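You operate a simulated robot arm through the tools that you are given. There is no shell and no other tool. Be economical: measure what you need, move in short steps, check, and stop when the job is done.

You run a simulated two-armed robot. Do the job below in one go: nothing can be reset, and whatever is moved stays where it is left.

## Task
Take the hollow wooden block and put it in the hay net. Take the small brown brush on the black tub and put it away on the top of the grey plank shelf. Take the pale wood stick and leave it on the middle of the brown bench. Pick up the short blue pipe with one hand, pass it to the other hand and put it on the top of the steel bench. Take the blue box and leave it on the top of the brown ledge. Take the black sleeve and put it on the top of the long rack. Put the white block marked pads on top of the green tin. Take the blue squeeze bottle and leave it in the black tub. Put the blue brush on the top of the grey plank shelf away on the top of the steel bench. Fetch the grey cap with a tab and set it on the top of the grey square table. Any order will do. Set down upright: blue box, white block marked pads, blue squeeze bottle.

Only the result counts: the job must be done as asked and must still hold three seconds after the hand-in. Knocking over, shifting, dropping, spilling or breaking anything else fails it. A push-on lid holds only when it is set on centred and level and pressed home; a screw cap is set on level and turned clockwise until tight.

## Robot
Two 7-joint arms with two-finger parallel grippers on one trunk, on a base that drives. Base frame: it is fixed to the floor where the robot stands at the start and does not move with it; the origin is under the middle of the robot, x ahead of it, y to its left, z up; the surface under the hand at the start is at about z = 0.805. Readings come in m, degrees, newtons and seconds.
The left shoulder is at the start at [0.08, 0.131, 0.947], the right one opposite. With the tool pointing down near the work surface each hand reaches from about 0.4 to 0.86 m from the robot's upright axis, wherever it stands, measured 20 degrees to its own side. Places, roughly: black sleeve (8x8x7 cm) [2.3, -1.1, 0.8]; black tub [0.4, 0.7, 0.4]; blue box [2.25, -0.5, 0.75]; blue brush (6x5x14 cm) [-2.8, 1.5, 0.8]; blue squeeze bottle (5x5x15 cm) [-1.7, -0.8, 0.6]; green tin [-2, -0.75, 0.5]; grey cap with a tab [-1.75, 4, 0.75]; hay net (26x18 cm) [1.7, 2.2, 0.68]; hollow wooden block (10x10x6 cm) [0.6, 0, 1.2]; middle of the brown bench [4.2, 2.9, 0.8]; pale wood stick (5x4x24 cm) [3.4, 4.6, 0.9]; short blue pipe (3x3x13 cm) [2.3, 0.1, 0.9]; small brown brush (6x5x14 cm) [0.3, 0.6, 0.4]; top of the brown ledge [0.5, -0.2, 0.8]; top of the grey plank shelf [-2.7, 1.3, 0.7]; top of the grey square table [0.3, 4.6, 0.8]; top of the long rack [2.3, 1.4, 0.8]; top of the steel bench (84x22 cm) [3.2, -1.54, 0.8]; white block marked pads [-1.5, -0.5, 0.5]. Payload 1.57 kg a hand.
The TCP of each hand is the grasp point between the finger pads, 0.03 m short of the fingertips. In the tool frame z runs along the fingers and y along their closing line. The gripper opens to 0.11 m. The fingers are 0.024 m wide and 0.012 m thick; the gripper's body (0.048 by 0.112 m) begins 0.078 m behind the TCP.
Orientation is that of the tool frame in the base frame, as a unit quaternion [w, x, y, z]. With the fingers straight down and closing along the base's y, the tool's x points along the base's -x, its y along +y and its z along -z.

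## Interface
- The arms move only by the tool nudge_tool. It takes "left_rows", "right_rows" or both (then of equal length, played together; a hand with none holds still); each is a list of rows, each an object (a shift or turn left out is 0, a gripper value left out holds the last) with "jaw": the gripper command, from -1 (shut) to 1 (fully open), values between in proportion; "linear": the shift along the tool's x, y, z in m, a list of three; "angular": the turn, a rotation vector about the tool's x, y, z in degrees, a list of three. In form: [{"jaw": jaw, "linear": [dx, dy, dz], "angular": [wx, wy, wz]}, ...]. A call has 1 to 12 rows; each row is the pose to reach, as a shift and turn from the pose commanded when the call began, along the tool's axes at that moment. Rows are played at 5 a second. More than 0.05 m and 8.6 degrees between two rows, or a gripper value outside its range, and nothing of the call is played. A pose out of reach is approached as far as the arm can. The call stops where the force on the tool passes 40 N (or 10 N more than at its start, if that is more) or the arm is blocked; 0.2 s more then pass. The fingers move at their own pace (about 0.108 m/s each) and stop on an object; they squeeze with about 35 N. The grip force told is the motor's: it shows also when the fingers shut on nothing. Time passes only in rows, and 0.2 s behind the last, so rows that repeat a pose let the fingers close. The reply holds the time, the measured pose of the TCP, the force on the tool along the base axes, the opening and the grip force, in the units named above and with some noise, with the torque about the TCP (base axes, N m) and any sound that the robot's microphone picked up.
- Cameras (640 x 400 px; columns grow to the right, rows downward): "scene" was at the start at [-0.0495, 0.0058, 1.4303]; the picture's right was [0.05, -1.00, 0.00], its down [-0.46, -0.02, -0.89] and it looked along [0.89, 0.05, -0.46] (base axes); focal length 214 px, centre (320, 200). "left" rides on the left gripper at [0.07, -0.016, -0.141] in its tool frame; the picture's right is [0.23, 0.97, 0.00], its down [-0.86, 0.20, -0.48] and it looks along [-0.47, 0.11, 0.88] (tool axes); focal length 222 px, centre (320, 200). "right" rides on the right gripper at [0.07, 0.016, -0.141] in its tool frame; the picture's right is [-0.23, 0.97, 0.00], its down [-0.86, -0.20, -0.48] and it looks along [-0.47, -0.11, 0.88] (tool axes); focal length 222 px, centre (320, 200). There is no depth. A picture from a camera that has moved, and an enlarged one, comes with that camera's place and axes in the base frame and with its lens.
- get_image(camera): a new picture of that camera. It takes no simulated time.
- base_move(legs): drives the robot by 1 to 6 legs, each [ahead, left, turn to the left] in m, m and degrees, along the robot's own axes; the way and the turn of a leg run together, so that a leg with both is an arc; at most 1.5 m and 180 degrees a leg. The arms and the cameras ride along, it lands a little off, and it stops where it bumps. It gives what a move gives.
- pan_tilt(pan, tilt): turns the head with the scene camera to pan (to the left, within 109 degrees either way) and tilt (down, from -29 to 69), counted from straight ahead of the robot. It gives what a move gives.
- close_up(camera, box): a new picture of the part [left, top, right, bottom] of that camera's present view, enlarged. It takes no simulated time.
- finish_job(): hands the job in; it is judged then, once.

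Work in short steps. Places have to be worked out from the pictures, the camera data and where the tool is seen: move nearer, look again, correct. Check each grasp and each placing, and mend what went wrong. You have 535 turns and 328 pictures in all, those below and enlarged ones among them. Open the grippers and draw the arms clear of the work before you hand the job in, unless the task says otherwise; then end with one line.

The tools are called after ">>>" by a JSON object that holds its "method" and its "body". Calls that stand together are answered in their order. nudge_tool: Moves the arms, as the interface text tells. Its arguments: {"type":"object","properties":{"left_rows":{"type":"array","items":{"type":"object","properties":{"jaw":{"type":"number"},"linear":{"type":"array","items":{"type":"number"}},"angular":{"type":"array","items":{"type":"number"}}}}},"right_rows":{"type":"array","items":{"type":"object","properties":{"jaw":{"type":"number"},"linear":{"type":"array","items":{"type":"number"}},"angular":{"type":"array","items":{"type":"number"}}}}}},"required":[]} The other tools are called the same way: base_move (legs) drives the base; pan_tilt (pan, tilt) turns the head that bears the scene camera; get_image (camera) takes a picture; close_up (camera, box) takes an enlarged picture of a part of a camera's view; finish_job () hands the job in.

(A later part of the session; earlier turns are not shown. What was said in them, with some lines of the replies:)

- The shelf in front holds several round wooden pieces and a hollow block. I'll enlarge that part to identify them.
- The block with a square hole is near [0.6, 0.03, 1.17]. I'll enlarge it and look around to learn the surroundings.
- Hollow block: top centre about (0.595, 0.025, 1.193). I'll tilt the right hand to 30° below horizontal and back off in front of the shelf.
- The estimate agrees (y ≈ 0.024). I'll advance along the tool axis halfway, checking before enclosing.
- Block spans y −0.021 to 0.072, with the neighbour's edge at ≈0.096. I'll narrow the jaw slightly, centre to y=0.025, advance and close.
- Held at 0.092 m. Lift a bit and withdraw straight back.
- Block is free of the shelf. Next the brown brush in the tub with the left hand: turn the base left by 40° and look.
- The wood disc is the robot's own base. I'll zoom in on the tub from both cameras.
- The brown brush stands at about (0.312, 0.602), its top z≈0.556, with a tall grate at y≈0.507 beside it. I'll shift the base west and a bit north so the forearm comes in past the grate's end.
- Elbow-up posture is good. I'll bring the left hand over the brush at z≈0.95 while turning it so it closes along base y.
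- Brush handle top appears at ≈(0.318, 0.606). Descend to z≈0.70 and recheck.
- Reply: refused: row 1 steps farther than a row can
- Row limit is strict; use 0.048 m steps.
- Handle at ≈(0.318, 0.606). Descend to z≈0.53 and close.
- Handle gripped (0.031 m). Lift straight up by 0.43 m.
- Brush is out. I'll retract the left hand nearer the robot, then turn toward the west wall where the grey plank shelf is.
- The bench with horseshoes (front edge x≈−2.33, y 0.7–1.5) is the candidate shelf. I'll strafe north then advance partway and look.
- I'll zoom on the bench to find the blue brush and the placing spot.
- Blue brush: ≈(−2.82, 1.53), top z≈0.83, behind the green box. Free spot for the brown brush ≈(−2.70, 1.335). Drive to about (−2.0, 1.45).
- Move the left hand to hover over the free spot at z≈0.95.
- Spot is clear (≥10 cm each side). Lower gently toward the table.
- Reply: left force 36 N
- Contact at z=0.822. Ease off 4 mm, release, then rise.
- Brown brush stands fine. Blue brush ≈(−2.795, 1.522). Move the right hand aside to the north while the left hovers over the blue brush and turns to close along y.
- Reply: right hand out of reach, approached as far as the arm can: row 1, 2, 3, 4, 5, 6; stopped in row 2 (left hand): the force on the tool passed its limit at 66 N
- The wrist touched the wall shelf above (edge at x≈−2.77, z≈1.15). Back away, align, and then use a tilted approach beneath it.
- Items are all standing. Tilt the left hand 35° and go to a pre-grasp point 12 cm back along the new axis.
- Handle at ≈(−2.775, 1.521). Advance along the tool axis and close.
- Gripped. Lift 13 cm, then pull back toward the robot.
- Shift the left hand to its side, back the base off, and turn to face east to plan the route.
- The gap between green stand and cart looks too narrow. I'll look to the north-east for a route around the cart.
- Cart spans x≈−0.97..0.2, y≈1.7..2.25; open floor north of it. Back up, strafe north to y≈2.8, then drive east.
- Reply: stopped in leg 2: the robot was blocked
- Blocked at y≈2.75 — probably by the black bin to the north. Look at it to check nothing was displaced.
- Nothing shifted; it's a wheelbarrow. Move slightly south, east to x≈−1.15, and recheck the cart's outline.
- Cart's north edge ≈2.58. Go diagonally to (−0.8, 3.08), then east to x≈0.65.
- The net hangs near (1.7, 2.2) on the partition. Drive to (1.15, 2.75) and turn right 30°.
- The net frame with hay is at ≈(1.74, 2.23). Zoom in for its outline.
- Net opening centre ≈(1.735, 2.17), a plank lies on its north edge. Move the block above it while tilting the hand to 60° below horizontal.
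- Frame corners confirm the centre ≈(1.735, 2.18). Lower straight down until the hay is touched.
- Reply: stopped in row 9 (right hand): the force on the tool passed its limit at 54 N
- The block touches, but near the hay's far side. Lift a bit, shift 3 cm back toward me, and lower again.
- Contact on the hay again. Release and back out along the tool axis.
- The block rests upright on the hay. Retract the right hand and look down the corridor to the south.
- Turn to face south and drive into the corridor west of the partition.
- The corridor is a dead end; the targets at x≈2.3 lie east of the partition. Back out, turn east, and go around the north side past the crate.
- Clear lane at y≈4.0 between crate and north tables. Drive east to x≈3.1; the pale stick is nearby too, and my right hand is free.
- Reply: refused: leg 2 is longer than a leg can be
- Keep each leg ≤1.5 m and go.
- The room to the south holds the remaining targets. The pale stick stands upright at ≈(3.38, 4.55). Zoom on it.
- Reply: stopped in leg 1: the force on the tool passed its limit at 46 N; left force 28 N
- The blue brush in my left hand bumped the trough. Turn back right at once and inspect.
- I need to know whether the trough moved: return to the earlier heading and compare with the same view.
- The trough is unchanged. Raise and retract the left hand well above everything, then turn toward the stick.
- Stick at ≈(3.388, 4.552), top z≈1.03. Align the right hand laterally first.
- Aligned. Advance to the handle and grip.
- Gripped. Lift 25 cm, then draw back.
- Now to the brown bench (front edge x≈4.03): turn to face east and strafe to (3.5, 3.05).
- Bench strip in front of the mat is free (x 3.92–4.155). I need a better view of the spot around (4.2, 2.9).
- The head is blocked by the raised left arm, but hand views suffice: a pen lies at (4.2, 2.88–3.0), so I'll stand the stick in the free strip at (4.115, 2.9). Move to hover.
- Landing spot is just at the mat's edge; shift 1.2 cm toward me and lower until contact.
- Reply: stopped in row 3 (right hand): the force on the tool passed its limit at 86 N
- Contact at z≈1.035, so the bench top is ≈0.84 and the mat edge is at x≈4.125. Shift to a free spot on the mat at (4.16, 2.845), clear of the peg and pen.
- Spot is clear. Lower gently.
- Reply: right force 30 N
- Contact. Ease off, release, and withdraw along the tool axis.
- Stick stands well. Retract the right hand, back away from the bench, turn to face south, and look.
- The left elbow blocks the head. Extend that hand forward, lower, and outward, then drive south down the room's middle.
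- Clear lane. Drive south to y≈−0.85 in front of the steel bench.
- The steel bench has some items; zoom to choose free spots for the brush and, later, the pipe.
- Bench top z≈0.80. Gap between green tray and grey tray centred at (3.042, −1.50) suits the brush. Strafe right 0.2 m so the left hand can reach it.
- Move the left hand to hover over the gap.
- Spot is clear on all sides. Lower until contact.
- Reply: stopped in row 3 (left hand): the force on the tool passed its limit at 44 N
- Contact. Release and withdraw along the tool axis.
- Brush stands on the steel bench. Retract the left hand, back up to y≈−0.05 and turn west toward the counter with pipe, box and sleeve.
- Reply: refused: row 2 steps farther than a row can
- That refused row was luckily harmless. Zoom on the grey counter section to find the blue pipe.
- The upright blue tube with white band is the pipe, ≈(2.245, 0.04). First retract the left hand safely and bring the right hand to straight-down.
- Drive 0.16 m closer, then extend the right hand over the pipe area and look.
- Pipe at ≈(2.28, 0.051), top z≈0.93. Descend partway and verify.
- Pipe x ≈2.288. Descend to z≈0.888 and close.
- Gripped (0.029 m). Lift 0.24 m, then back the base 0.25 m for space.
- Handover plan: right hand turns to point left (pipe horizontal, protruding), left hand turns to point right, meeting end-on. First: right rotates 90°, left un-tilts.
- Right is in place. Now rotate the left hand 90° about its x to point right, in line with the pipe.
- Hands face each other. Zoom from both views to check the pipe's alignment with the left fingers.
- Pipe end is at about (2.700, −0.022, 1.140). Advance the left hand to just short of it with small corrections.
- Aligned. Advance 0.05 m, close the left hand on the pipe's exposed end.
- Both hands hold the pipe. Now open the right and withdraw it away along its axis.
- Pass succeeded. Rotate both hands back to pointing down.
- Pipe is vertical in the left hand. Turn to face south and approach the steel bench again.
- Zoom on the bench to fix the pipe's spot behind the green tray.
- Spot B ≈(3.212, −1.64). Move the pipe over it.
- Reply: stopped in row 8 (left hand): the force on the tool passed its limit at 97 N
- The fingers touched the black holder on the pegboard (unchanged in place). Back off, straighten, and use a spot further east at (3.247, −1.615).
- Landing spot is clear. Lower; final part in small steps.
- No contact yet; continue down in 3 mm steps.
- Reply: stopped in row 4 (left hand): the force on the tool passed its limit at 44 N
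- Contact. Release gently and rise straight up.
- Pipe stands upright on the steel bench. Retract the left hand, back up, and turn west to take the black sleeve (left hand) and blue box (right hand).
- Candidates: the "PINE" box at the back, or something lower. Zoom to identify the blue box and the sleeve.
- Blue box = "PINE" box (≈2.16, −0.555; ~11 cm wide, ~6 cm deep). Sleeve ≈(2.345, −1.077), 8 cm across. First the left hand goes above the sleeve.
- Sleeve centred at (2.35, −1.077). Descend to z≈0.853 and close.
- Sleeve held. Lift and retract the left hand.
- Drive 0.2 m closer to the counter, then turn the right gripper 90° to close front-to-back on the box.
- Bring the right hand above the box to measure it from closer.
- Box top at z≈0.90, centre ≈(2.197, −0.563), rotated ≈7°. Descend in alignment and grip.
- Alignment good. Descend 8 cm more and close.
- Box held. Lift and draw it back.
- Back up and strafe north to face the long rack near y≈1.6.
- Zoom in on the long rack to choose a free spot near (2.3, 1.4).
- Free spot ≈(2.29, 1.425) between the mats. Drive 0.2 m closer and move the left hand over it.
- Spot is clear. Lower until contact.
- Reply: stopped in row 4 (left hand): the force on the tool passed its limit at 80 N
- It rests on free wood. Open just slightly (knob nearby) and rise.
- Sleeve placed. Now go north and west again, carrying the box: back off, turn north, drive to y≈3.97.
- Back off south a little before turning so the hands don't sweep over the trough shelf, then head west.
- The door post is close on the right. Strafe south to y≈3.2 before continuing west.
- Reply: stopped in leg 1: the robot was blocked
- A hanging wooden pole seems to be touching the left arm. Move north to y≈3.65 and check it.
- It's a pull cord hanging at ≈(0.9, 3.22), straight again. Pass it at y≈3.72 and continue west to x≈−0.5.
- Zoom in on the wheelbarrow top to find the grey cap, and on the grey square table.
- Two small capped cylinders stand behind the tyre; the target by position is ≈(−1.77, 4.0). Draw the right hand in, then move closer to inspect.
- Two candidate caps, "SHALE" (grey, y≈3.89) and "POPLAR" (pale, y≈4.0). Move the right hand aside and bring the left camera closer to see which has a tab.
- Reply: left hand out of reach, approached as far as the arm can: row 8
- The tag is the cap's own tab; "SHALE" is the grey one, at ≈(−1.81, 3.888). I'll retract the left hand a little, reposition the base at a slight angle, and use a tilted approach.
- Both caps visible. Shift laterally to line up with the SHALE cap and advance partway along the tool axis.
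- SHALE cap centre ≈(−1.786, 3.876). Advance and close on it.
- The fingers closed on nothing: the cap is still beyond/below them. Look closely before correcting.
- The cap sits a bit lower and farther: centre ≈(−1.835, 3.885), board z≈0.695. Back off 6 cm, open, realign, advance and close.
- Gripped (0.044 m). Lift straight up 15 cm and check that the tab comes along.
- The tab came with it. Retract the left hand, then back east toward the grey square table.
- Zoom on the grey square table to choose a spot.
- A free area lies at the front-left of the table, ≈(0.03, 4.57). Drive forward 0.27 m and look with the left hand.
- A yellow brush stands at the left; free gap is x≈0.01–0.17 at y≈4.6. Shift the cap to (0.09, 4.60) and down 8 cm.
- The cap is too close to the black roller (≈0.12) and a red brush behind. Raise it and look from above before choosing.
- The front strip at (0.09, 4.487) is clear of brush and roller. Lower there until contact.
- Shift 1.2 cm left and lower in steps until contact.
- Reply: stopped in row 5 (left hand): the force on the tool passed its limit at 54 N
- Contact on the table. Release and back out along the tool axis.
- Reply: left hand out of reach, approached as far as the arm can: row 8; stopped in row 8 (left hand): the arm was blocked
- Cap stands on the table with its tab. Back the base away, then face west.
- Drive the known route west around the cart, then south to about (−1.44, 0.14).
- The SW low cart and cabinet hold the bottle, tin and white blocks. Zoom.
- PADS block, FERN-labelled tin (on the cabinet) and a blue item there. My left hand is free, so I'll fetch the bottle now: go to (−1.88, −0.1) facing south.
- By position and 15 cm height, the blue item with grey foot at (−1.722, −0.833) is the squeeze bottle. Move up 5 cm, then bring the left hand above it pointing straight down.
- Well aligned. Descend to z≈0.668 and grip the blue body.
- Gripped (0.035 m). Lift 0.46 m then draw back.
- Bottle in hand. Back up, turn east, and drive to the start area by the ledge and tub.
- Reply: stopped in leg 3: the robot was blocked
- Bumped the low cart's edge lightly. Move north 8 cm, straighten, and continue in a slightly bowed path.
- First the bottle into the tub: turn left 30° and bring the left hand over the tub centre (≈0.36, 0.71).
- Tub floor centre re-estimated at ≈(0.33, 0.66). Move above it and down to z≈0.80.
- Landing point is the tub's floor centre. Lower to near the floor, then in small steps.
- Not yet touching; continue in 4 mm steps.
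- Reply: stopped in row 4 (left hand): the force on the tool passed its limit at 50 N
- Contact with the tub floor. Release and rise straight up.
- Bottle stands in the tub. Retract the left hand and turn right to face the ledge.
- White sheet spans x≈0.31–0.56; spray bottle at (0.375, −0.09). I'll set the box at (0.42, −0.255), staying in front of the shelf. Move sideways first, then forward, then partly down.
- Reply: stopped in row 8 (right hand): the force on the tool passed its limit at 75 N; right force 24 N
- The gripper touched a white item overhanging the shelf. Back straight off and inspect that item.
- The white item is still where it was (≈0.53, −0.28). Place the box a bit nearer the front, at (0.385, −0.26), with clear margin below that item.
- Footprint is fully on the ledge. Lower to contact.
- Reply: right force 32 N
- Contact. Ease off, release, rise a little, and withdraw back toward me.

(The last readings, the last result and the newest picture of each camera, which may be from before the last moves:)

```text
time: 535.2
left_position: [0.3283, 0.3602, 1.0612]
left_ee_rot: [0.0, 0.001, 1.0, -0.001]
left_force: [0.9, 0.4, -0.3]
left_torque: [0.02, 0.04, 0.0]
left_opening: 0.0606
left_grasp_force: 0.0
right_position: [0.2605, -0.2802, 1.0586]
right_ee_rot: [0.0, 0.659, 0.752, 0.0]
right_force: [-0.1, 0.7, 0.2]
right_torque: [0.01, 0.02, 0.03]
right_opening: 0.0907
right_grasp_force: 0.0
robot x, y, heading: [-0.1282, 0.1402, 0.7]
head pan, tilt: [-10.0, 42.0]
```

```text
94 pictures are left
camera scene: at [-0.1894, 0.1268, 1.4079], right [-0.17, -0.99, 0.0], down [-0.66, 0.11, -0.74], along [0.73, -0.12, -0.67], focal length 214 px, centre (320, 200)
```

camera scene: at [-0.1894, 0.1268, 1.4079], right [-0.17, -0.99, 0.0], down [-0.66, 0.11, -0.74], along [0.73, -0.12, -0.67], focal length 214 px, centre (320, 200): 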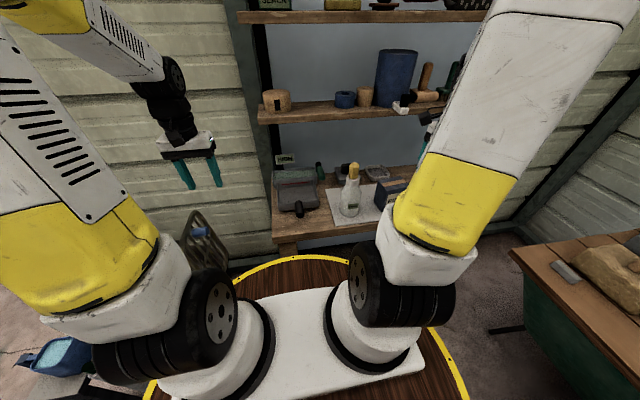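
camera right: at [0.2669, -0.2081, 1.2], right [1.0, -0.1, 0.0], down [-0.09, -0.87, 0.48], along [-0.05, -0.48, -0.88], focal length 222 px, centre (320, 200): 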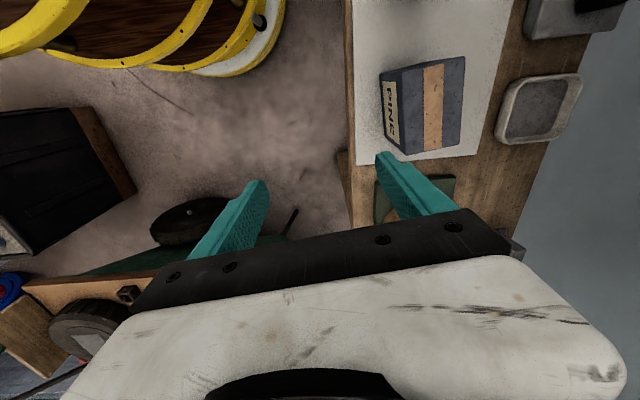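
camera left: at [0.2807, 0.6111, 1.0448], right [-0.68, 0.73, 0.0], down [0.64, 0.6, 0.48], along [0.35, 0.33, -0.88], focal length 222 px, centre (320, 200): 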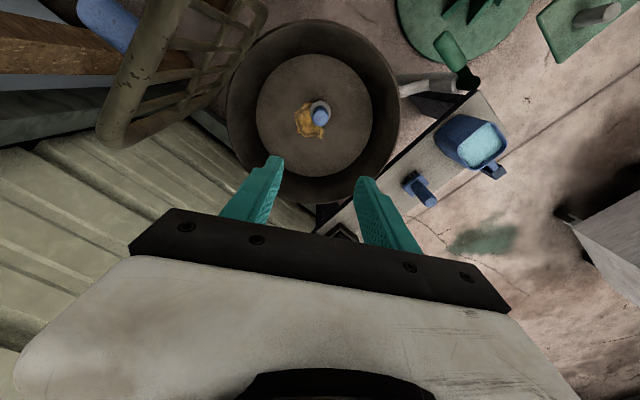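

Box is upright on the ledge. Last item: the PADS block. Tuck the right hand in, then reverse along the known path and take the spot north of the cabinet.

>>> {"method": "nudge_tool", "body": {"right_rows": [{"jaw": 0, "linear": [0.04, 0, -0.02]}, {"linear": [0.08, 0, -0.04]}, {"linear": [0.12, 0, -0.07]}, {"linear": [0.15, 0, -0.1]}]}}

>>> {"method": "base_move", "body": {"legs": [[-0.85, 0, 0], [-0.3, 0.08, 0], [-0.5, 0.02, 0], [0, 0, -90], [0, -0.08, 0], [0.31, 0, 0]]}}

>>> {"method": "pan_tilt", "body": {"pan": 25, "tilt": 45}}

>>> {"method": "get_image", "body": {"camera": "scene"}}

```text
time: 536.2
left_position: [0.3278, 0.3613, 1.0603]
left_ee_rot: [0.0, 0.001, 1.0, -0.001]
left_force: [0.7, -0.7, 0.4]
left_torque: [0.0, 0.01, 0.02]
left_opening: 0.0604
left_grasp_force: 0.1
right_position: [0.2381, -0.1331, 1.1597]
right_ee_rot: [-0.001, 0.66, 0.751, -0.001]
right_force: [0.7, -0.3, 0.1]
right_torque: [0.0, 0.01, -0.03]
right_opening: 0.0551
right_grasp_force: 0.1
robot x, y, heading: [-0.1288, 0.1404, 0.5]
head pan, tilt: [-10.0, 42.0]
```

```text
time: 551.2
left_position: [-1.6609, -0.537, 1.0607]
left_ee_rot: [0.0, 0.716, 0.699, -0.002]
left_force: [-0.6, -0.2, 0.4]
left_torque: [0.01, -0.05, -0.03]
left_opening: 0.0605
left_grasp_force: 0.1
right_position: [-2.1531, -0.4364, 1.1603]
right_ee_rot: [0.0, 0.999, 0.054, 0.0]
right_force: [0.3, -0.1, -0.4]
right_torque: [-0.01, -0.02, 0.05]
right_opening: 0.0551
right_grasp_force: 0.0
robot x, y, heading: [-1.8727, -0.0725, -91.0]
head pan, tilt: [-10.0, 42.0]
```

```text
time: 552.2
left_position: [-1.6626, -0.5365, 1.0604]
left_ee_rot: [0.0, 0.716, 0.698, -0.001]
left_force: [0.2, -0.3, 0.8]
left_torque: [0.0, 0.01, 0.0]
left_opening: 0.0605
left_grasp_force: 0.1
right_position: [-2.1521, -0.4364, 1.1599]
right_ee_rot: [0.0, 0.999, 0.054, 0.0]
right_force: [-0.4, -1.0, 1.2]
right_torque: [0.0, -0.01, -0.01]
right_opening: 0.055
right_grasp_force: 0.1
robot x, y, heading: [-1.8691, -0.0729, -90.8]
head pan, tilt: [25.0, 45.0]
```

```text
93 pictures are left
camera scene: at [-1.8372, -0.0057, 1.4036], right [-0.91, -0.41, 0.0], down [-0.29, 0.65, -0.71], along [0.29, -0.65, -0.71], focal length 214 px, centre (320, 200)
```

scene: 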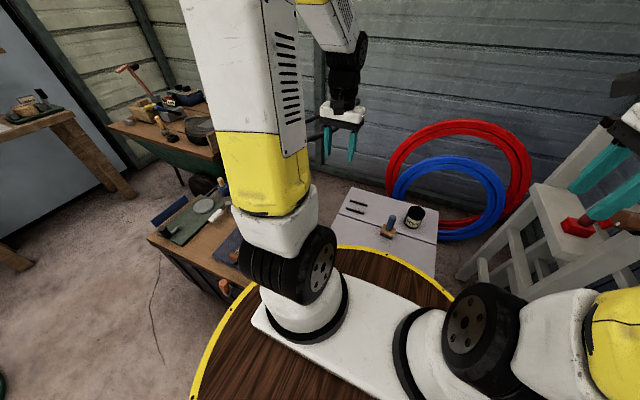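

>>> {"method": "get_image", "body": {"camera": "left"}}

```text
92 pictures are left
camera left: at [-1.6757, -0.4662, 1.2022], right [0.98, 0.2, 0.0], down [0.18, -0.86, 0.48], along [0.1, -0.47, -0.88], focal length 222 px, centre (320, 200)
```

left: 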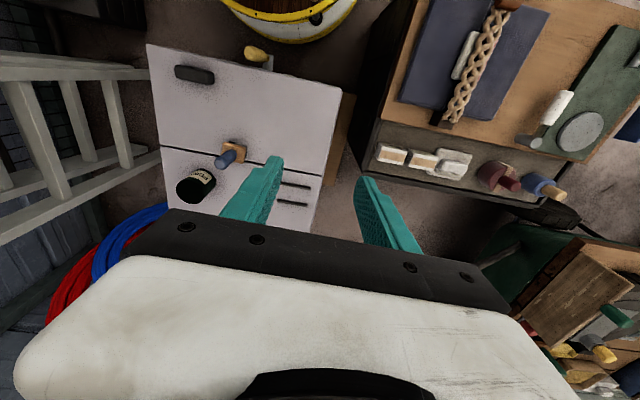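

PADS block ≈(−1.43, −0.61). Move the left hand above it.

>>> {"method": "nudge_tool", "body": {"left_rows": [{"jaw": 0.6, "linear": [-0.011, 0.039, 0.01]}, {"linear": [-0.022, 0.078, 0.02]}, {"linear": [-0.033, 0.117, 0.04]}, {"linear": [-0.045, 0.156, 0.06]}, {"linear": [-0.056, 0.195, 0.08]}, {"linear": [-0.0677, 0.2343, 0.1]}, {"linear": [-0.0677, 0.2343, 0.12]}]}}

>>> {"method": "get_image", "body": {"camera": "left"}}

>>> {"method": "close_up", "body": {"camera": "left", "box": [240, 60, 420, 220]}}

```text
time: 553.8
left_position: [-1.4295, -0.6106, 0.942]
left_ee_rot: [-0.001, 0.716, 0.698, -0.001]
left_force: [-0.6, 0.9, 0.2]
left_torque: [-0.06, -0.01, 0.0]
left_opening: 0.0881
left_grasp_force: 0.1
right_position: [-2.152, -0.4361, 1.1602]
right_ee_rot: [0.0, 0.999, 0.054, 0.001]
right_force: [0.4, -0.2, 0.4]
right_torque: [-0.01, 0.02, 0.0]
right_opening: 0.055
right_grasp_force: 0.0
robot x, y, heading: [-1.8749, -0.0722, -90.6]
head pan, tilt: [25.0, 45.0]
```

```text
91 pictures are left
camera left: at [-1.4423, -0.5403, 1.0827], right [0.98, 0.2, 0.0], down [0.18, -0.86, 0.48], along [0.1, -0.47, -0.88], focal length 222 px, centre (320, 200)
```

left: 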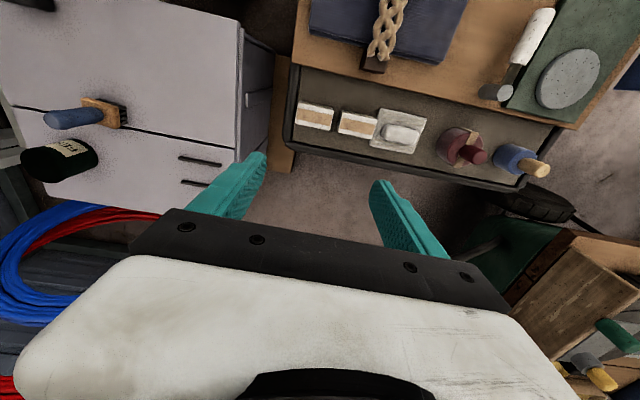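

```text
2.50 times, centred on (330, 140) of left
camera zoom: at [-1.4423, -0.5403, 1.0827], right [0.98, 0.2, 0.0], down [0.18, -0.86, 0.48], along [0.1, -0.47, -0.88], focal length 555 px, centre (295, 350)
```

zoom: 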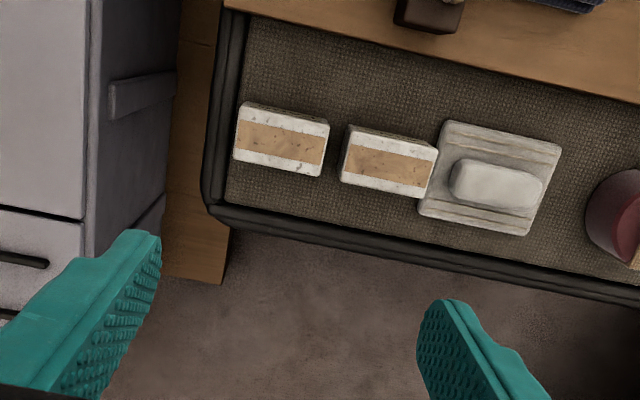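

PADS: top z≈0.60, centre (−1.439, −0.610), ≈7.4×4.4 cm, nearly axis-aligned, WRAPS 1.5 cm to its east. Rotate the left gripper 90° to close along y and narrow it.

>>> {"method": "nudge_tool", "body": {"left_rows": [{"jaw": 0.1, "linear": [0, -0.003, 0], "angular": [0, 0, -7.9]}, {"linear": [0, -0.006, 0], "angular": [0, 0, -15.8]}, {"linear": [0, -0.0095, 0], "angular": [0, 0, -23.6]}, {"linear": [0, -0.0095, 0], "angular": [0, 0, -31.4]}, {"linear": [0, -0.0095, 0], "angular": [0, 0, -39.2]}, {"linear": [0, -0.0095, 0], "angular": [0, 0, -47]}, {"linear": [0, -0.0095, 0], "angular": [0, 0, -54.8]}, {"linear": [0, -0.0095, 0], "angular": [0, 0, -62.6]}, {"linear": [0, -0.0095, 0], "angular": [0, 0, -70.4]}, {"linear": [0, -0.0095, 0], "angular": [0, 0, -78.2]}, {"linear": [0, -0.0095, 0], "angular": [0, 0, -86]}, {"linear": [0, -0.0095, 0], "angular": [0, 0, -94]}]}}

>>> {"method": "get_image", "body": {"camera": "left"}}

```text
time: 556.4
left_position: [-1.4386, -0.6111, 0.9395]
left_ee_rot: [-0.001, -0.024, 1.0, 0.0]
left_force: [-0.5, 1.0, -0.6]
left_torque: [-0.01, -0.01, 0.01]
left_opening: 0.0606
left_grasp_force: 0.1
right_position: [-2.1523, -0.4351, 1.1599]
right_ee_rot: [-0.001, 0.999, 0.054, 0.0]
right_force: [-0.1, -0.2, -0.3]
right_torque: [0.02, 0.03, -0.01]
right_opening: 0.055
right_grasp_force: 0.0
robot x, y, heading: [-1.8754, -0.072, -91.0]
head pan, tilt: [25.0, 45.0]
```

```text
89 pictures are left
camera left: at [-1.5071, -0.6298, 1.0823], right [-0.27, 0.96, 0.0], down [0.85, 0.24, 0.48], along [0.46, 0.13, -0.88], focal length 222 px, centre (320, 200)
```

left: 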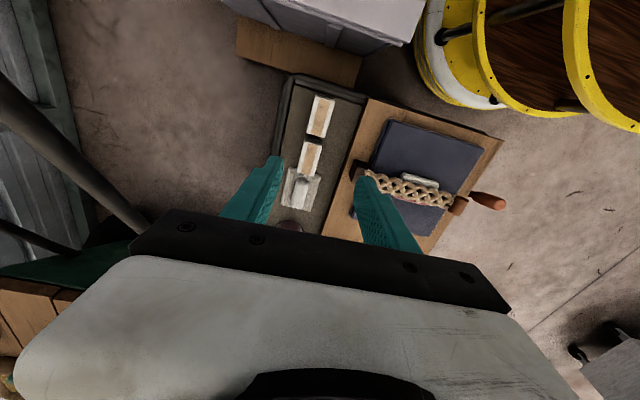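

Lower to z≈0.74 and recheck alignment.

>>> {"method": "nudge_tool", "body": {"left_rows": [{"linear": [0, 0, 0.045]}, {"linear": [0, 0, 0.09]}, {"linear": [0, 0, 0.135]}, {"linear": [0, 0, 0.18]}, {"linear": [0, 0, 0.2]}, {"linear": [0, 0, 0.2]}]}}

>>> {"method": "get_image", "body": {"camera": "left"}}

>>> {"method": "close_up", "body": {"camera": "left", "box": [240, 60, 420, 220]}}

```text
time: 557.8
left_position: [-1.4379, -0.6085, 0.7393]
left_ee_rot: [0.0, -0.022, 1.0, -0.001]
left_force: [0.7, -0.4, 0.2]
left_torque: [0.01, 0.0, -0.01]
left_opening: 0.0604
left_grasp_force: 0.0
right_position: [-2.1535, -0.4371, 1.1604]
right_ee_rot: [0.0, 0.999, 0.054, 0.0]
right_force: [0.5, 0.0, 0.6]
right_torque: [0.0, 0.0, -0.03]
right_opening: 0.0549
right_grasp_force: 0.1
robot x, y, heading: [-1.8734, -0.0719, -90.9]
head pan, tilt: [25.0, 45.0]
```

```text
88 pictures are left
camera left: at [-1.5059, -0.6282, 0.881], right [-0.27, 0.96, 0.0], down [0.85, 0.24, 0.48], along [0.46, 0.13, -0.88], focal length 222 px, centre (320, 200)
```

left: 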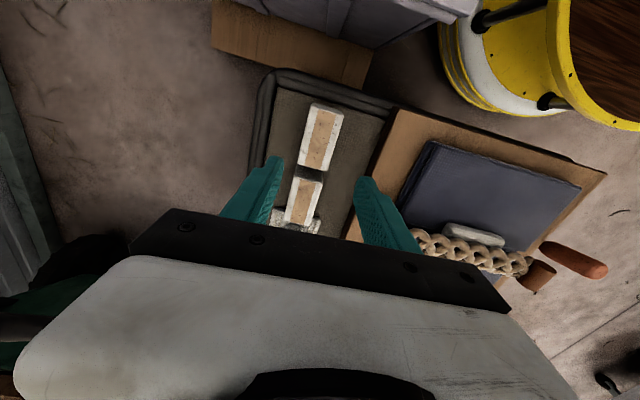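

```text
2.50 times, centred on (330, 140) of left
camera zoom: at [-1.5059, -0.6282, 0.881], right [-0.27, 0.96, 0.0], down [0.85, 0.24, 0.48], along [0.46, 0.13, -0.88], focal length 555 px, centre (295, 350)
```

zoom: 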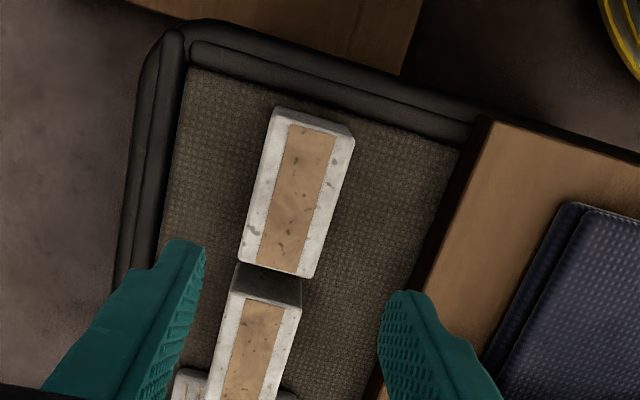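

Block centre ≈(−1.4395, −0.6096); clear of rim and WRAPS. Descend to z≈0.585 and close.

>>> {"method": "nudge_tool", "body": {"left_rows": [{"linear": [0.001, -0.001, 0.045], "angular": [0, 0, 1.2]}, {"linear": [0.001, -0.001, 0.09], "angular": [0, 0, 1.2]}, {"linear": [0.001, -0.001, 0.125], "angular": [0, 0, 1.2]}, {"linear": [0.001, -0.001, 0.145], "angular": [0, 0, 1.2]}, {"linear": [0.001, -0.001, 0.153], "angular": [0, 0, 1.2]}, {"linear": [0.001, -0.001, 0.153], "angular": [0, 0, 1.2]}, {"jaw": -1, "linear": [0.001, -0.001, 0.153], "angular": [0, 0, 1.2]}, {"linear": [0.001, -0.001, 0.153], "angular": [0, 0, 1.2]}, {"linear": [0.001, -0.001, 0.153], "angular": [0, 0, 1.2]}]}}

>>> {"method": "get_image", "body": {"camera": "left"}}

```text
time: 559.8
left_position: [-1.4405, -0.6122, 0.5867]
left_ee_rot: [-0.001, -0.012, 1.0, -0.001]
left_force: [0.0, -0.6, -0.2]
left_torque: [0.0, -0.02, -0.03]
left_opening: 0.0413
left_grasp_force: 34.9
right_position: [-2.1526, -0.437, 1.1603]
right_ee_rot: [0.0, 0.999, 0.054, 0.0]
right_force: [1.0, -0.3, 0.9]
right_torque: [0.01, -0.02, 0.0]
right_opening: 0.055
right_grasp_force: 0.1
robot x, y, heading: [-1.8697, -0.0737, -90.7]
head pan, tilt: [25.0, 45.0]
```

```text
86 pictures are left
camera left: at [-1.5087, -0.6291, 0.7286], right [-0.25, 0.97, 0.0], down [0.85, 0.22, 0.48], along [0.46, 0.12, -0.88], focal length 222 px, centre (320, 200)
```

left: 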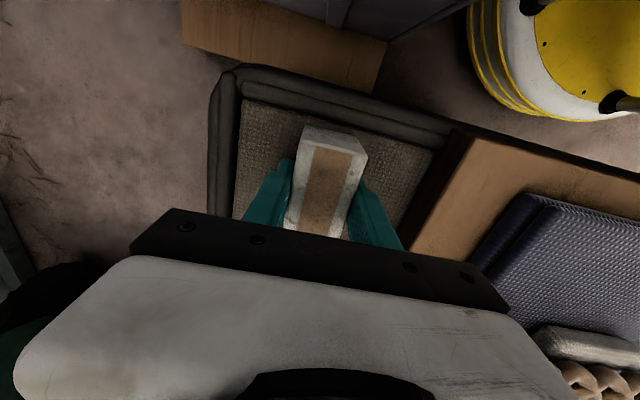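

Gripped (0.041 m). Lift straight up 0.25 m and check.

>>> {"method": "nudge_tool", "body": {"left_rows": [{"linear": [0, 0, -0.04]}, {"linear": [0, 0, -0.08]}, {"linear": [0, 0, -0.125]}, {"linear": [0, 0, -0.17]}, {"linear": [0, 0, -0.215]}, {"linear": [0, 0, -0.26]}, {"linear": [0, 0, -0.26]}]}}

>>> {"method": "get_image", "body": {"camera": "left"}}

>>> {"method": "close_up", "body": {"camera": "scene", "box": [310, 170, 460, 270]}}

```text
time: 561.4
left_position: [-1.4391, -0.6095, 0.847]
left_ee_rot: [-0.001, -0.012, 1.0, -0.002]
left_force: [-0.1, -1.0, -0.5]
left_torque: [-0.01, 0.01, 0.01]
left_opening: 0.0412
left_grasp_force: 34.9
right_position: [-2.1533, -0.437, 1.1599]
right_ee_rot: [0.0, 0.999, 0.054, 0.0]
right_force: [0.2, -0.4, 0.0]
right_torque: [-0.01, 0.01, 0.0]
right_opening: 0.055
right_grasp_force: 0.1
robot x, y, heading: [-1.8727, -0.0735, -91.1]
head pan, tilt: [25.0, 45.0]
```

```text
85 pictures are left
camera left: at [-1.5069, -0.6276, 0.9887], right [-0.25, 0.97, 0.0], down [0.85, 0.22, 0.48], along [0.46, 0.12, -0.88], focal length 222 px, centre (320, 200)
```

left: 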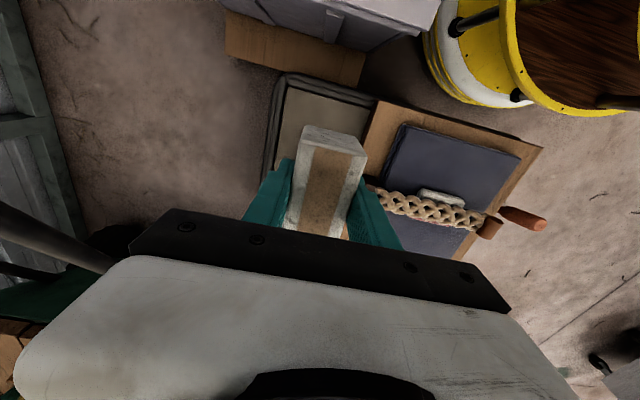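

```text
4.00 times, centred on (385, 220) of scene
camera zoom: at [-1.8371, -0.0057, 1.4036], right [-0.91, -0.41, 0.0], down [-0.29, 0.65, -0.71], along [0.29, -0.64, -0.71], focal length 858 px, centre (60, 120)
```

zoom: 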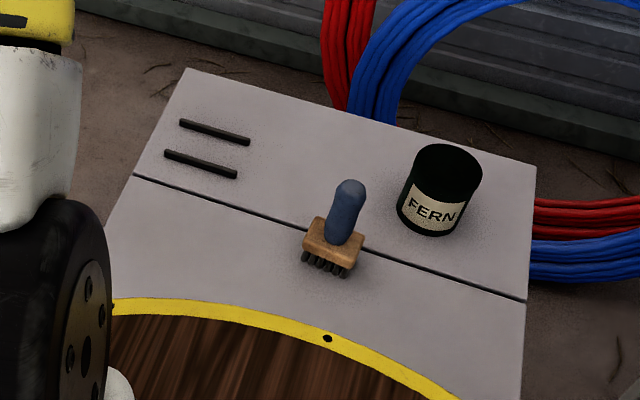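

Block in hand. Tin centre ≈(−1.978, −0.808), top z≈0.64. Move the right hand aside, then carry the block across at height.

>>> {"method": "nudge_tool", "body": {"right_rows": [{"linear": [-0.02, -0.04, -0.01]}, {"linear": [-0.04, -0.08, -0.02]}]}}

>>> {"method": "nudge_tool", "body": {"left_rows": [{"linear": [0.0418, -0.0143, 0]}, {"linear": [0.0836, -0.0285, 0]}, {"linear": [0.1255, -0.0428, 0]}, {"linear": [0.1673, -0.0571, 0]}, {"linear": [0.209, -0.0714, 0]}, {"linear": [0.251, -0.0856, 0]}, {"linear": [0.2928, -0.1, 0]}, {"linear": [0.3346, -0.1142, 0]}, {"linear": [0.3765, -0.1285, 0]}, {"linear": [0.4183, -0.1428, 0]}, {"linear": [0.46, -0.157, 0]}]}}

>>> {"method": "get_image", "body": {"camera": "scene"}}

>>> {"method": "get_image", "body": {"camera": "left"}}

```text
time: 562.0
left_position: [-1.4386, -0.6099, 0.846]
left_ee_rot: [-0.002, -0.013, 1.0, 0.0]
left_force: [0.0, 0.4, -1.1]
left_torque: [0.03, -0.02, -0.02]
left_opening: 0.0416
left_grasp_force: 35.0
right_position: [-2.2026, -0.3638, 1.1803]
right_ee_rot: [-0.001, 0.998, 0.055, -0.001]
right_force: [0.6, -0.7, 0.0]
right_torque: [0.05, 0.02, 0.0]
right_opening: 0.0551
right_grasp_force: 0.0
robot x, y, heading: [-1.8701, -0.0728, -90.8]
head pan, tilt: [25.0, 45.0]
```

```text
time: 564.4
left_position: [-1.898, -0.7785, 0.8478]
left_ee_rot: [0.0, -0.013, 1.0, -0.001]
left_force: [0.4, -0.2, -0.6]
left_torque: [0.02, 0.03, -0.01]
left_opening: 0.0414
left_grasp_force: 35.2
right_position: [-2.2021, -0.3631, 1.182]
right_ee_rot: [0.0, 0.999, 0.054, 0.0]
right_force: [-0.5, -0.7, 0.8]
right_torque: [-0.02, 0.0, 0.03]
right_opening: 0.0547
right_grasp_force: 0.0
robot x, y, heading: [-1.8719, -0.0742, -91.0]
head pan, tilt: [25.0, 45.0]
```

```text
83 pictures are left
camera scene: at [-1.8369, -0.0056, 1.4036], right [-0.91, -0.41, 0.0], down [-0.29, 0.65, -0.71], along [0.29, -0.64, -0.71], focal length 214 px, centre (320, 200)
```

scene: 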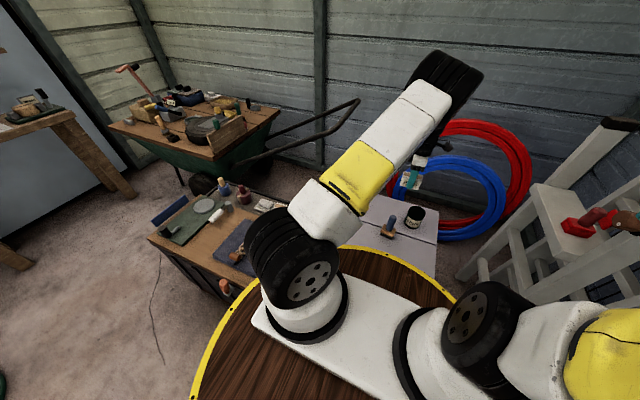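

```text
82 pictures are left
camera left: at [-1.9666, -0.7967, 0.9892], right [-0.25, 0.97, 0.0], down [0.85, 0.22, 0.48], along [0.46, 0.12, -0.88], focal length 222 px, centre (320, 200)
```

left: 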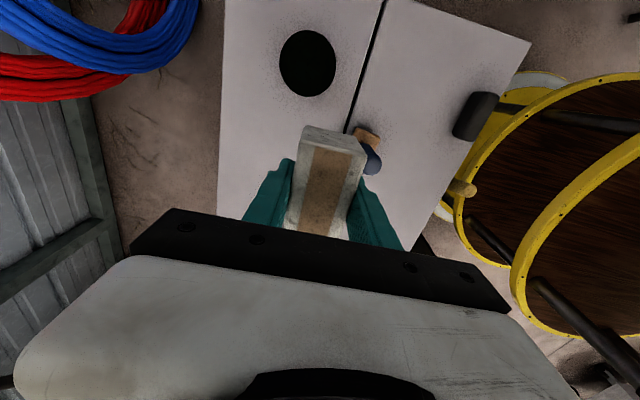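

Tin top centre measured ≈(−1.981, −0.814). Move over it and down to z≈0.74.

>>> {"method": "nudge_tool", "body": {"left_rows": [{"linear": [0.042, -0.0162, 0]}, {"linear": [0.0838, -0.0335, 0]}, {"linear": [0.0838, -0.0335, 0.04]}, {"linear": [0.0838, -0.0335, 0.08]}, {"linear": [0.0838, -0.0335, 0.105]}, {"linear": [0.0838, -0.0335, 0.105]}]}}

>>> {"method": "get_image", "body": {"camera": "left"}}

>>> {"method": "close_up", "body": {"camera": "scene", "box": [350, 150, 470, 260]}}

```text
time: 565.8
left_position: [-1.9801, -0.8157, 0.7389]
left_ee_rot: [-0.001, -0.011, 1.0, -0.002]
left_force: [0.5, -0.2, -1.3]
left_torque: [0.0, 0.01, -0.01]
left_opening: 0.0415
left_grasp_force: 35.4
right_position: [-2.2042, -0.3636, 1.1796]
right_ee_rot: [0.0, 0.999, 0.054, -0.001]
right_force: [-0.7, -0.5, 0.1]
right_torque: [-0.01, 0.02, -0.01]
right_opening: 0.0548
right_grasp_force: 0.2
robot x, y, heading: [-1.8715, -0.076, -90.8]
head pan, tilt: [25.0, 45.0]
```

```text
81 pictures are left
camera left: at [-2.0485, -0.8327, 0.8817], right [-0.25, 0.97, 0.0], down [0.85, 0.22, 0.48], along [0.46, 0.12, -0.88], focal length 222 px, centre (320, 200)
```

left: 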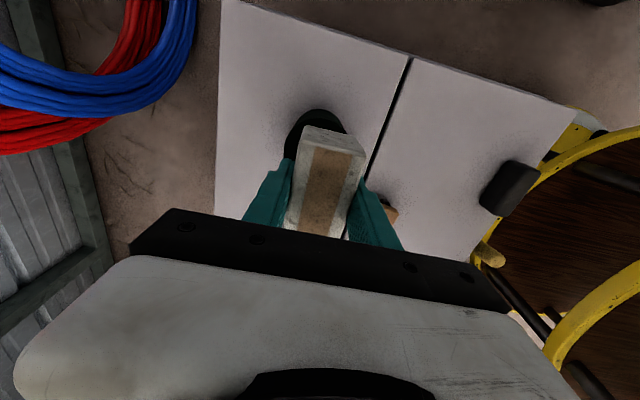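

```text
3.64 times, centred on (410, 205) of scene
camera zoom: at [-1.8373, -0.0057, 1.4036], right [-0.91, -0.41, 0.0], down [-0.29, 0.65, -0.71], along [0.29, -0.65, -0.71], focal length 780 px, centre (-7, 182)
```

zoom: 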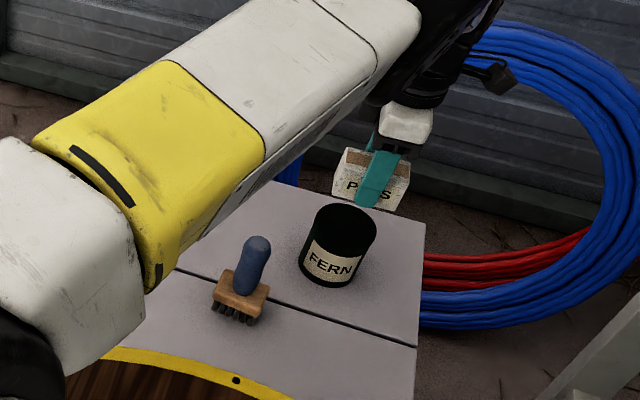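

Nearly centred; shift 5 mm west and lower gently to contact.

>>> {"method": "nudge_tool", "body": {"left_rows": [{"linear": [0.006, -0.002, 0.02]}, {"linear": [0.006, -0.002, 0.04]}, {"linear": [0.006, -0.002, 0.05]}, {"linear": [0.006, -0.002, 0.054]}, {"linear": [0.006, -0.002, 0.058]}, {"linear": [0.006, -0.002, 0.062]}, {"linear": [0.006, -0.002, 0.066]}, {"linear": [0.006, -0.002, 0.07]}, {"linear": [0.006, -0.002, 0.074]}, {"linear": [0.006, -0.002, 0.078]}]}}

>>> {"method": "close_up", "body": {"camera": "scene", "box": [350, 150, 470, 260]}}

```text
time: 567.8
left_position: [-1.9877, -0.8222, 0.6766]
left_ee_rot: [-0.002, -0.012, 1.0, -0.004]
left_force: [0.4, 0.4, 5.2]
left_torque: [0.11, -0.06, 0.0]
left_opening: 0.0413
left_grasp_force: 35.1
right_position: [-2.2026, -0.3627, 1.18]
right_ee_rot: [0.001, 0.999, 0.054, 0.0]
right_force: [0.0, -1.2, 0.5]
right_torque: [-0.05, 0.02, 0.0]
right_opening: 0.055
right_grasp_force: 0.1
robot x, y, heading: [-1.8714, -0.0719, -90.9]
head pan, tilt: [25.0, 45.0]
stopped in row 9 (left hand): the force on the tool passed its limit at 45 N (the readings are from after the stop); the commanded pose is now the measured one
```

```text
3.64 times, centred on (410, 205) of scene
camera zoom: at [-1.8372, -0.0052, 1.4036], right [-0.91, -0.41, 0.0], down [-0.29, 0.65, -0.71], along [0.29, -0.65, -0.71], focal length 780 px, centre (-7, 182)
```

zoom: 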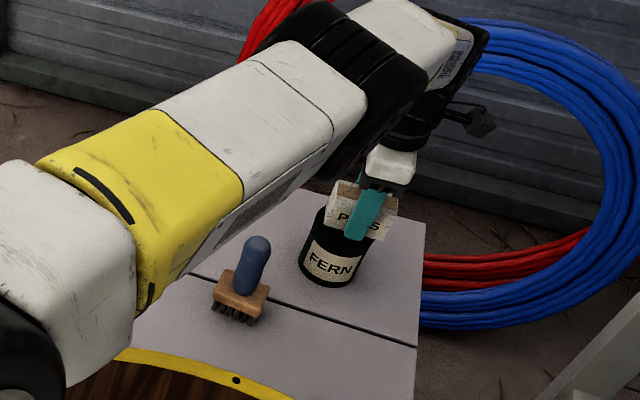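

It's about 8 mm off-centre to the west. Lift slightly, shift back, and set down again.

>>> {"method": "nudge_tool", "body": {"left_rows": [{"linear": [0, 0, -0.01]}, {"linear": [-0.007, 0.004, -0.01]}, {"linear": [-0.007, 0.004, -0.004]}, {"linear": [-0.007, 0.004, -0.001]}, {"linear": [-0.007, 0.004, 0.0015]}, {"linear": [-0.007, 0.004, 0.003]}]}}

>>> {"method": "close_up", "body": {"camera": "scene", "box": [350, 150, 470, 260]}}

>>> {"method": "get_image", "body": {"camera": "left"}}

```text
time: 569.2
left_position: [-1.9811, -0.8172, 0.6761]
left_ee_rot: [-0.003, -0.011, 1.0, -0.006]
left_force: [4.5, 7.6, 32.4]
left_torque: [0.93, -0.51, -0.03]
left_opening: 0.0411
left_grasp_force: 34.9
right_position: [-2.2024, -0.3623, 1.1808]
right_ee_rot: [0.001, 0.999, 0.054, 0.0]
right_force: [0.0, -0.1, -0.6]
right_torque: [-0.01, -0.02, -0.02]
right_opening: 0.0549
right_grasp_force: 0.0
robot x, y, heading: [-1.8732, -0.0698, -91.1]
head pan, tilt: [25.0, 45.0]
```

```text
3.64 times, centred on (410, 205) of scene
camera zoom: at [-1.8369, -0.0042, 1.4035], right [-0.91, -0.41, 0.0], down [-0.29, 0.64, -0.71], along [0.29, -0.65, -0.71], focal length 780 px, centre (-7, 182)
```

zoom: 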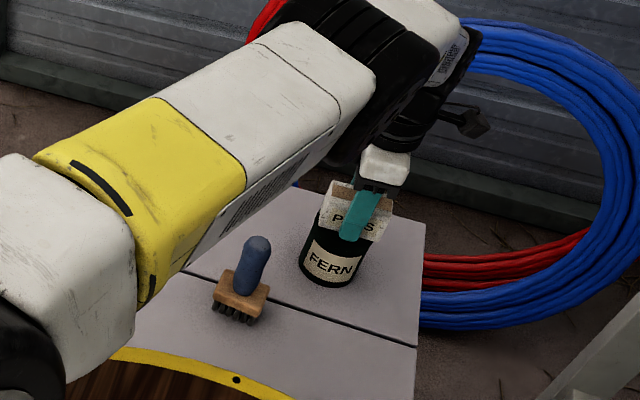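

```text
77 pictures are left
camera left: at [-2.0485, -0.8328, 0.8185], right [-0.25, 0.97, -0.01], down [0.85, 0.23, 0.47], along [0.46, 0.11, -0.88], focal length 222 px, centre (320, 200)
```

left: 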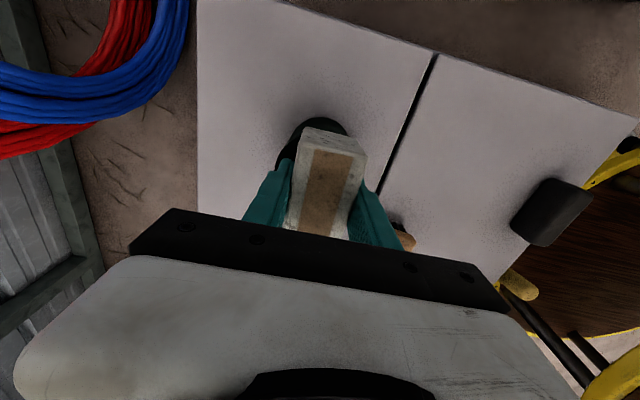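

Within a few millimetres of the tin's centre. Ease off, open gently, and rise straight up.

>>> {"method": "nudge_tool", "body": {"left_rows": [{"linear": [0, 0, -0.003]}, {"linear": [0, 0, -0.003]}, {"jaw": -0.1, "linear": [0, 0, -0.003]}, {"jaw": 0.0, "linear": [0, 0, -0.003]}, {"linear": [0, 0, -0.003]}, {"linear": [0, 0, -0.025]}, {"linear": [0, 0, -0.06]}, {"linear": [0, 0, -0.1]}, {"linear": [0, 0, -0.145]}, {"linear": [0, 0, -0.19]}, {"linear": [0, 0, -0.235]}, {"linear": [0, 0, -0.28]}]}}

>>> {"method": "close_up", "body": {"camera": "scene", "box": [350, 150, 470, 260]}}

>>> {"method": "close_up", "body": {"camera": "left", "box": [220, 60, 420, 220]}}

```text
time: 571.8
left_position: [-1.9763, -0.8151, 0.9512]
left_ee_rot: [-0.003, -0.012, 1.0, -0.004]
left_force: [0.0, -0.1, -0.6]
left_torque: [0.06, -0.03, -0.01]
left_opening: 0.0549
left_grasp_force: 0.0
right_position: [-2.2037, -0.3637, 1.1803]
right_ee_rot: [0.0, 0.999, 0.054, 0.0]
right_force: [0.0, -1.0, -1.1]
right_torque: [-0.01, -0.01, -0.02]
right_opening: 0.0549
right_grasp_force: 0.1
robot x, y, heading: [-1.8739, -0.0722, -91.1]
head pan, tilt: [25.0, 45.0]
```

```text
3.64 times, centred on (410, 205) of scene
camera zoom: at [-1.8373, -0.0059, 1.4036], right [-0.91, -0.41, 0.0], down [-0.29, 0.65, -0.71], along [0.29, -0.64, -0.71], focal length 780 px, centre (-7, 182)
```

zoom: 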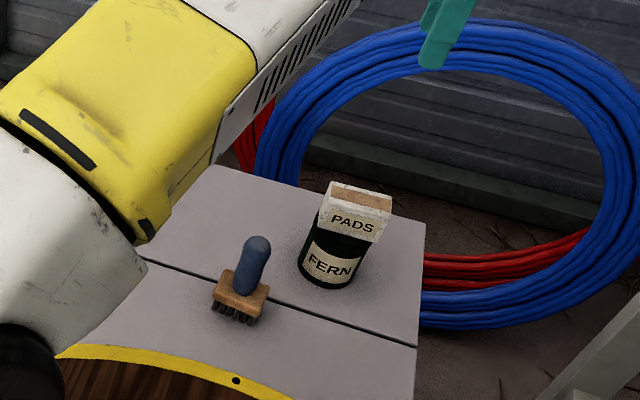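

```text
2.50 times, centred on (320, 140) of left
camera zoom: at [-2.0442, -0.831, 1.0945], right [-0.25, 0.97, -0.01], down [0.85, 0.22, 0.47], along [0.46, 0.11, -0.88], focal length 555 px, centre (320, 350)
```

zoom: 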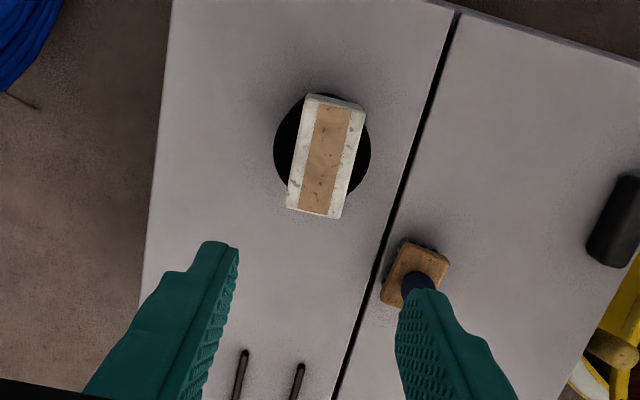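

The PADS block sits centred and upright on the tin. Draw the arm clear and open both grippers.

>>> {"method": "nudge_tool", "body": {"left_rows": [{"linear": [0, 0, -0.04]}, {"linear": [0, 0.03, -0.07]}, {"linear": [0, 0.07, -0.09]}, {"linear": [-0.02, 0.11, -0.1]}, {"linear": [-0.05, 0.14, -0.11]}, {"jaw": 1, "linear": [-0.08, 0.17, -0.12]}]}}

>>> {"method": "nudge_tool", "body": {"right_rows": [{"jaw": 1}, {"linear": [0, 0, 0]}]}}

>>> {"method": "base_move", "body": {"legs": [[-0.25, 0, 0]]}}

>>> {"method": "get_image", "body": {"camera": "scene"}}

```text
time: 573.2
left_position: [-1.9038, -0.6414, 1.07]
left_ee_rot: [-0.003, -0.012, 1.0, -0.003]
left_force: [-0.6, -0.7, -0.1]
left_torque: [0.0, -0.03, 0.02]
left_opening: 0.1101
left_grasp_force: 0.0
right_position: [-2.2029, -0.3635, 1.1797]
right_ee_rot: [0.0, 0.999, 0.054, 0.0]
right_force: [0.0, -0.5, -0.1]
right_torque: [0.04, -0.01, 0.0]
right_opening: 0.0546
right_grasp_force: 0.0
robot x, y, heading: [-1.8693, -0.0699, -91.0]
head pan, tilt: [25.0, 45.0]
```

```text
time: 573.8
left_position: [-1.9036, -0.641, 1.0706]
left_ee_rot: [-0.002, -0.011, 1.0, -0.004]
left_force: [-0.3, -0.7, 0.1]
left_torque: [-0.01, 0.01, -0.03]
left_opening: 0.11
left_grasp_force: 0.1
right_position: [-2.2035, -0.3635, 1.1805]
right_ee_rot: [-0.001, 0.999, 0.054, -0.001]
right_force: [-0.3, 0.3, 0.3]
right_torque: [0.02, -0.01, 0.0]
right_opening: 0.11
right_grasp_force: 0.1
robot x, y, heading: [-1.8705, -0.0716, -90.7]
head pan, tilt: [25.0, 45.0]
```

```text
time: 575.6
left_position: [-1.8999, -0.3857, 1.0689]
left_ee_rot: [-0.003, -0.011, 1.0, -0.003]
left_force: [0.6, 0.2, 0.3]
left_torque: [0.04, 0.0, 0.03]
left_opening: 0.1101
left_grasp_force: 0.1
right_position: [-2.1997, -0.1065, 1.1805]
right_ee_rot: [-0.001, 0.999, 0.053, 0.0]
right_force: [-0.3, 0.7, -0.2]
right_torque: [-0.02, -0.03, 0.01]
right_opening: 0.1097
right_grasp_force: 0.1
robot x, y, heading: [-1.871, 0.188, -90.8]
head pan, tilt: [25.0, 45.0]
```

```text
74 pictures are left
camera scene: at [-1.8331, 0.2499, 1.4036], right [-0.91, -0.41, 0.0], down [-0.29, 0.65, -0.71], along [0.29, -0.65, -0.71], focal length 214 px, centre (320, 200)
```

scene: 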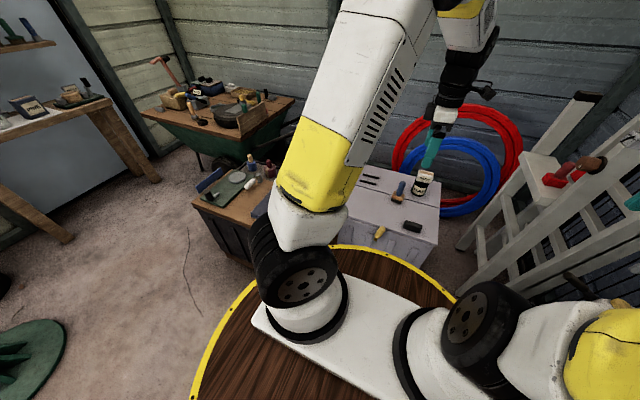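

Every item is in place, both grippers are open and the arms are clear, so I'm handing the job in.

>>> {"method": "finish_job", "body": {}}

```text
The job is handed in.
```

I moved all ten items and handed the job in; the blue box, pads block and squeeze bottle stand upright, and I picked out the grey cap and the bottle partly by position.
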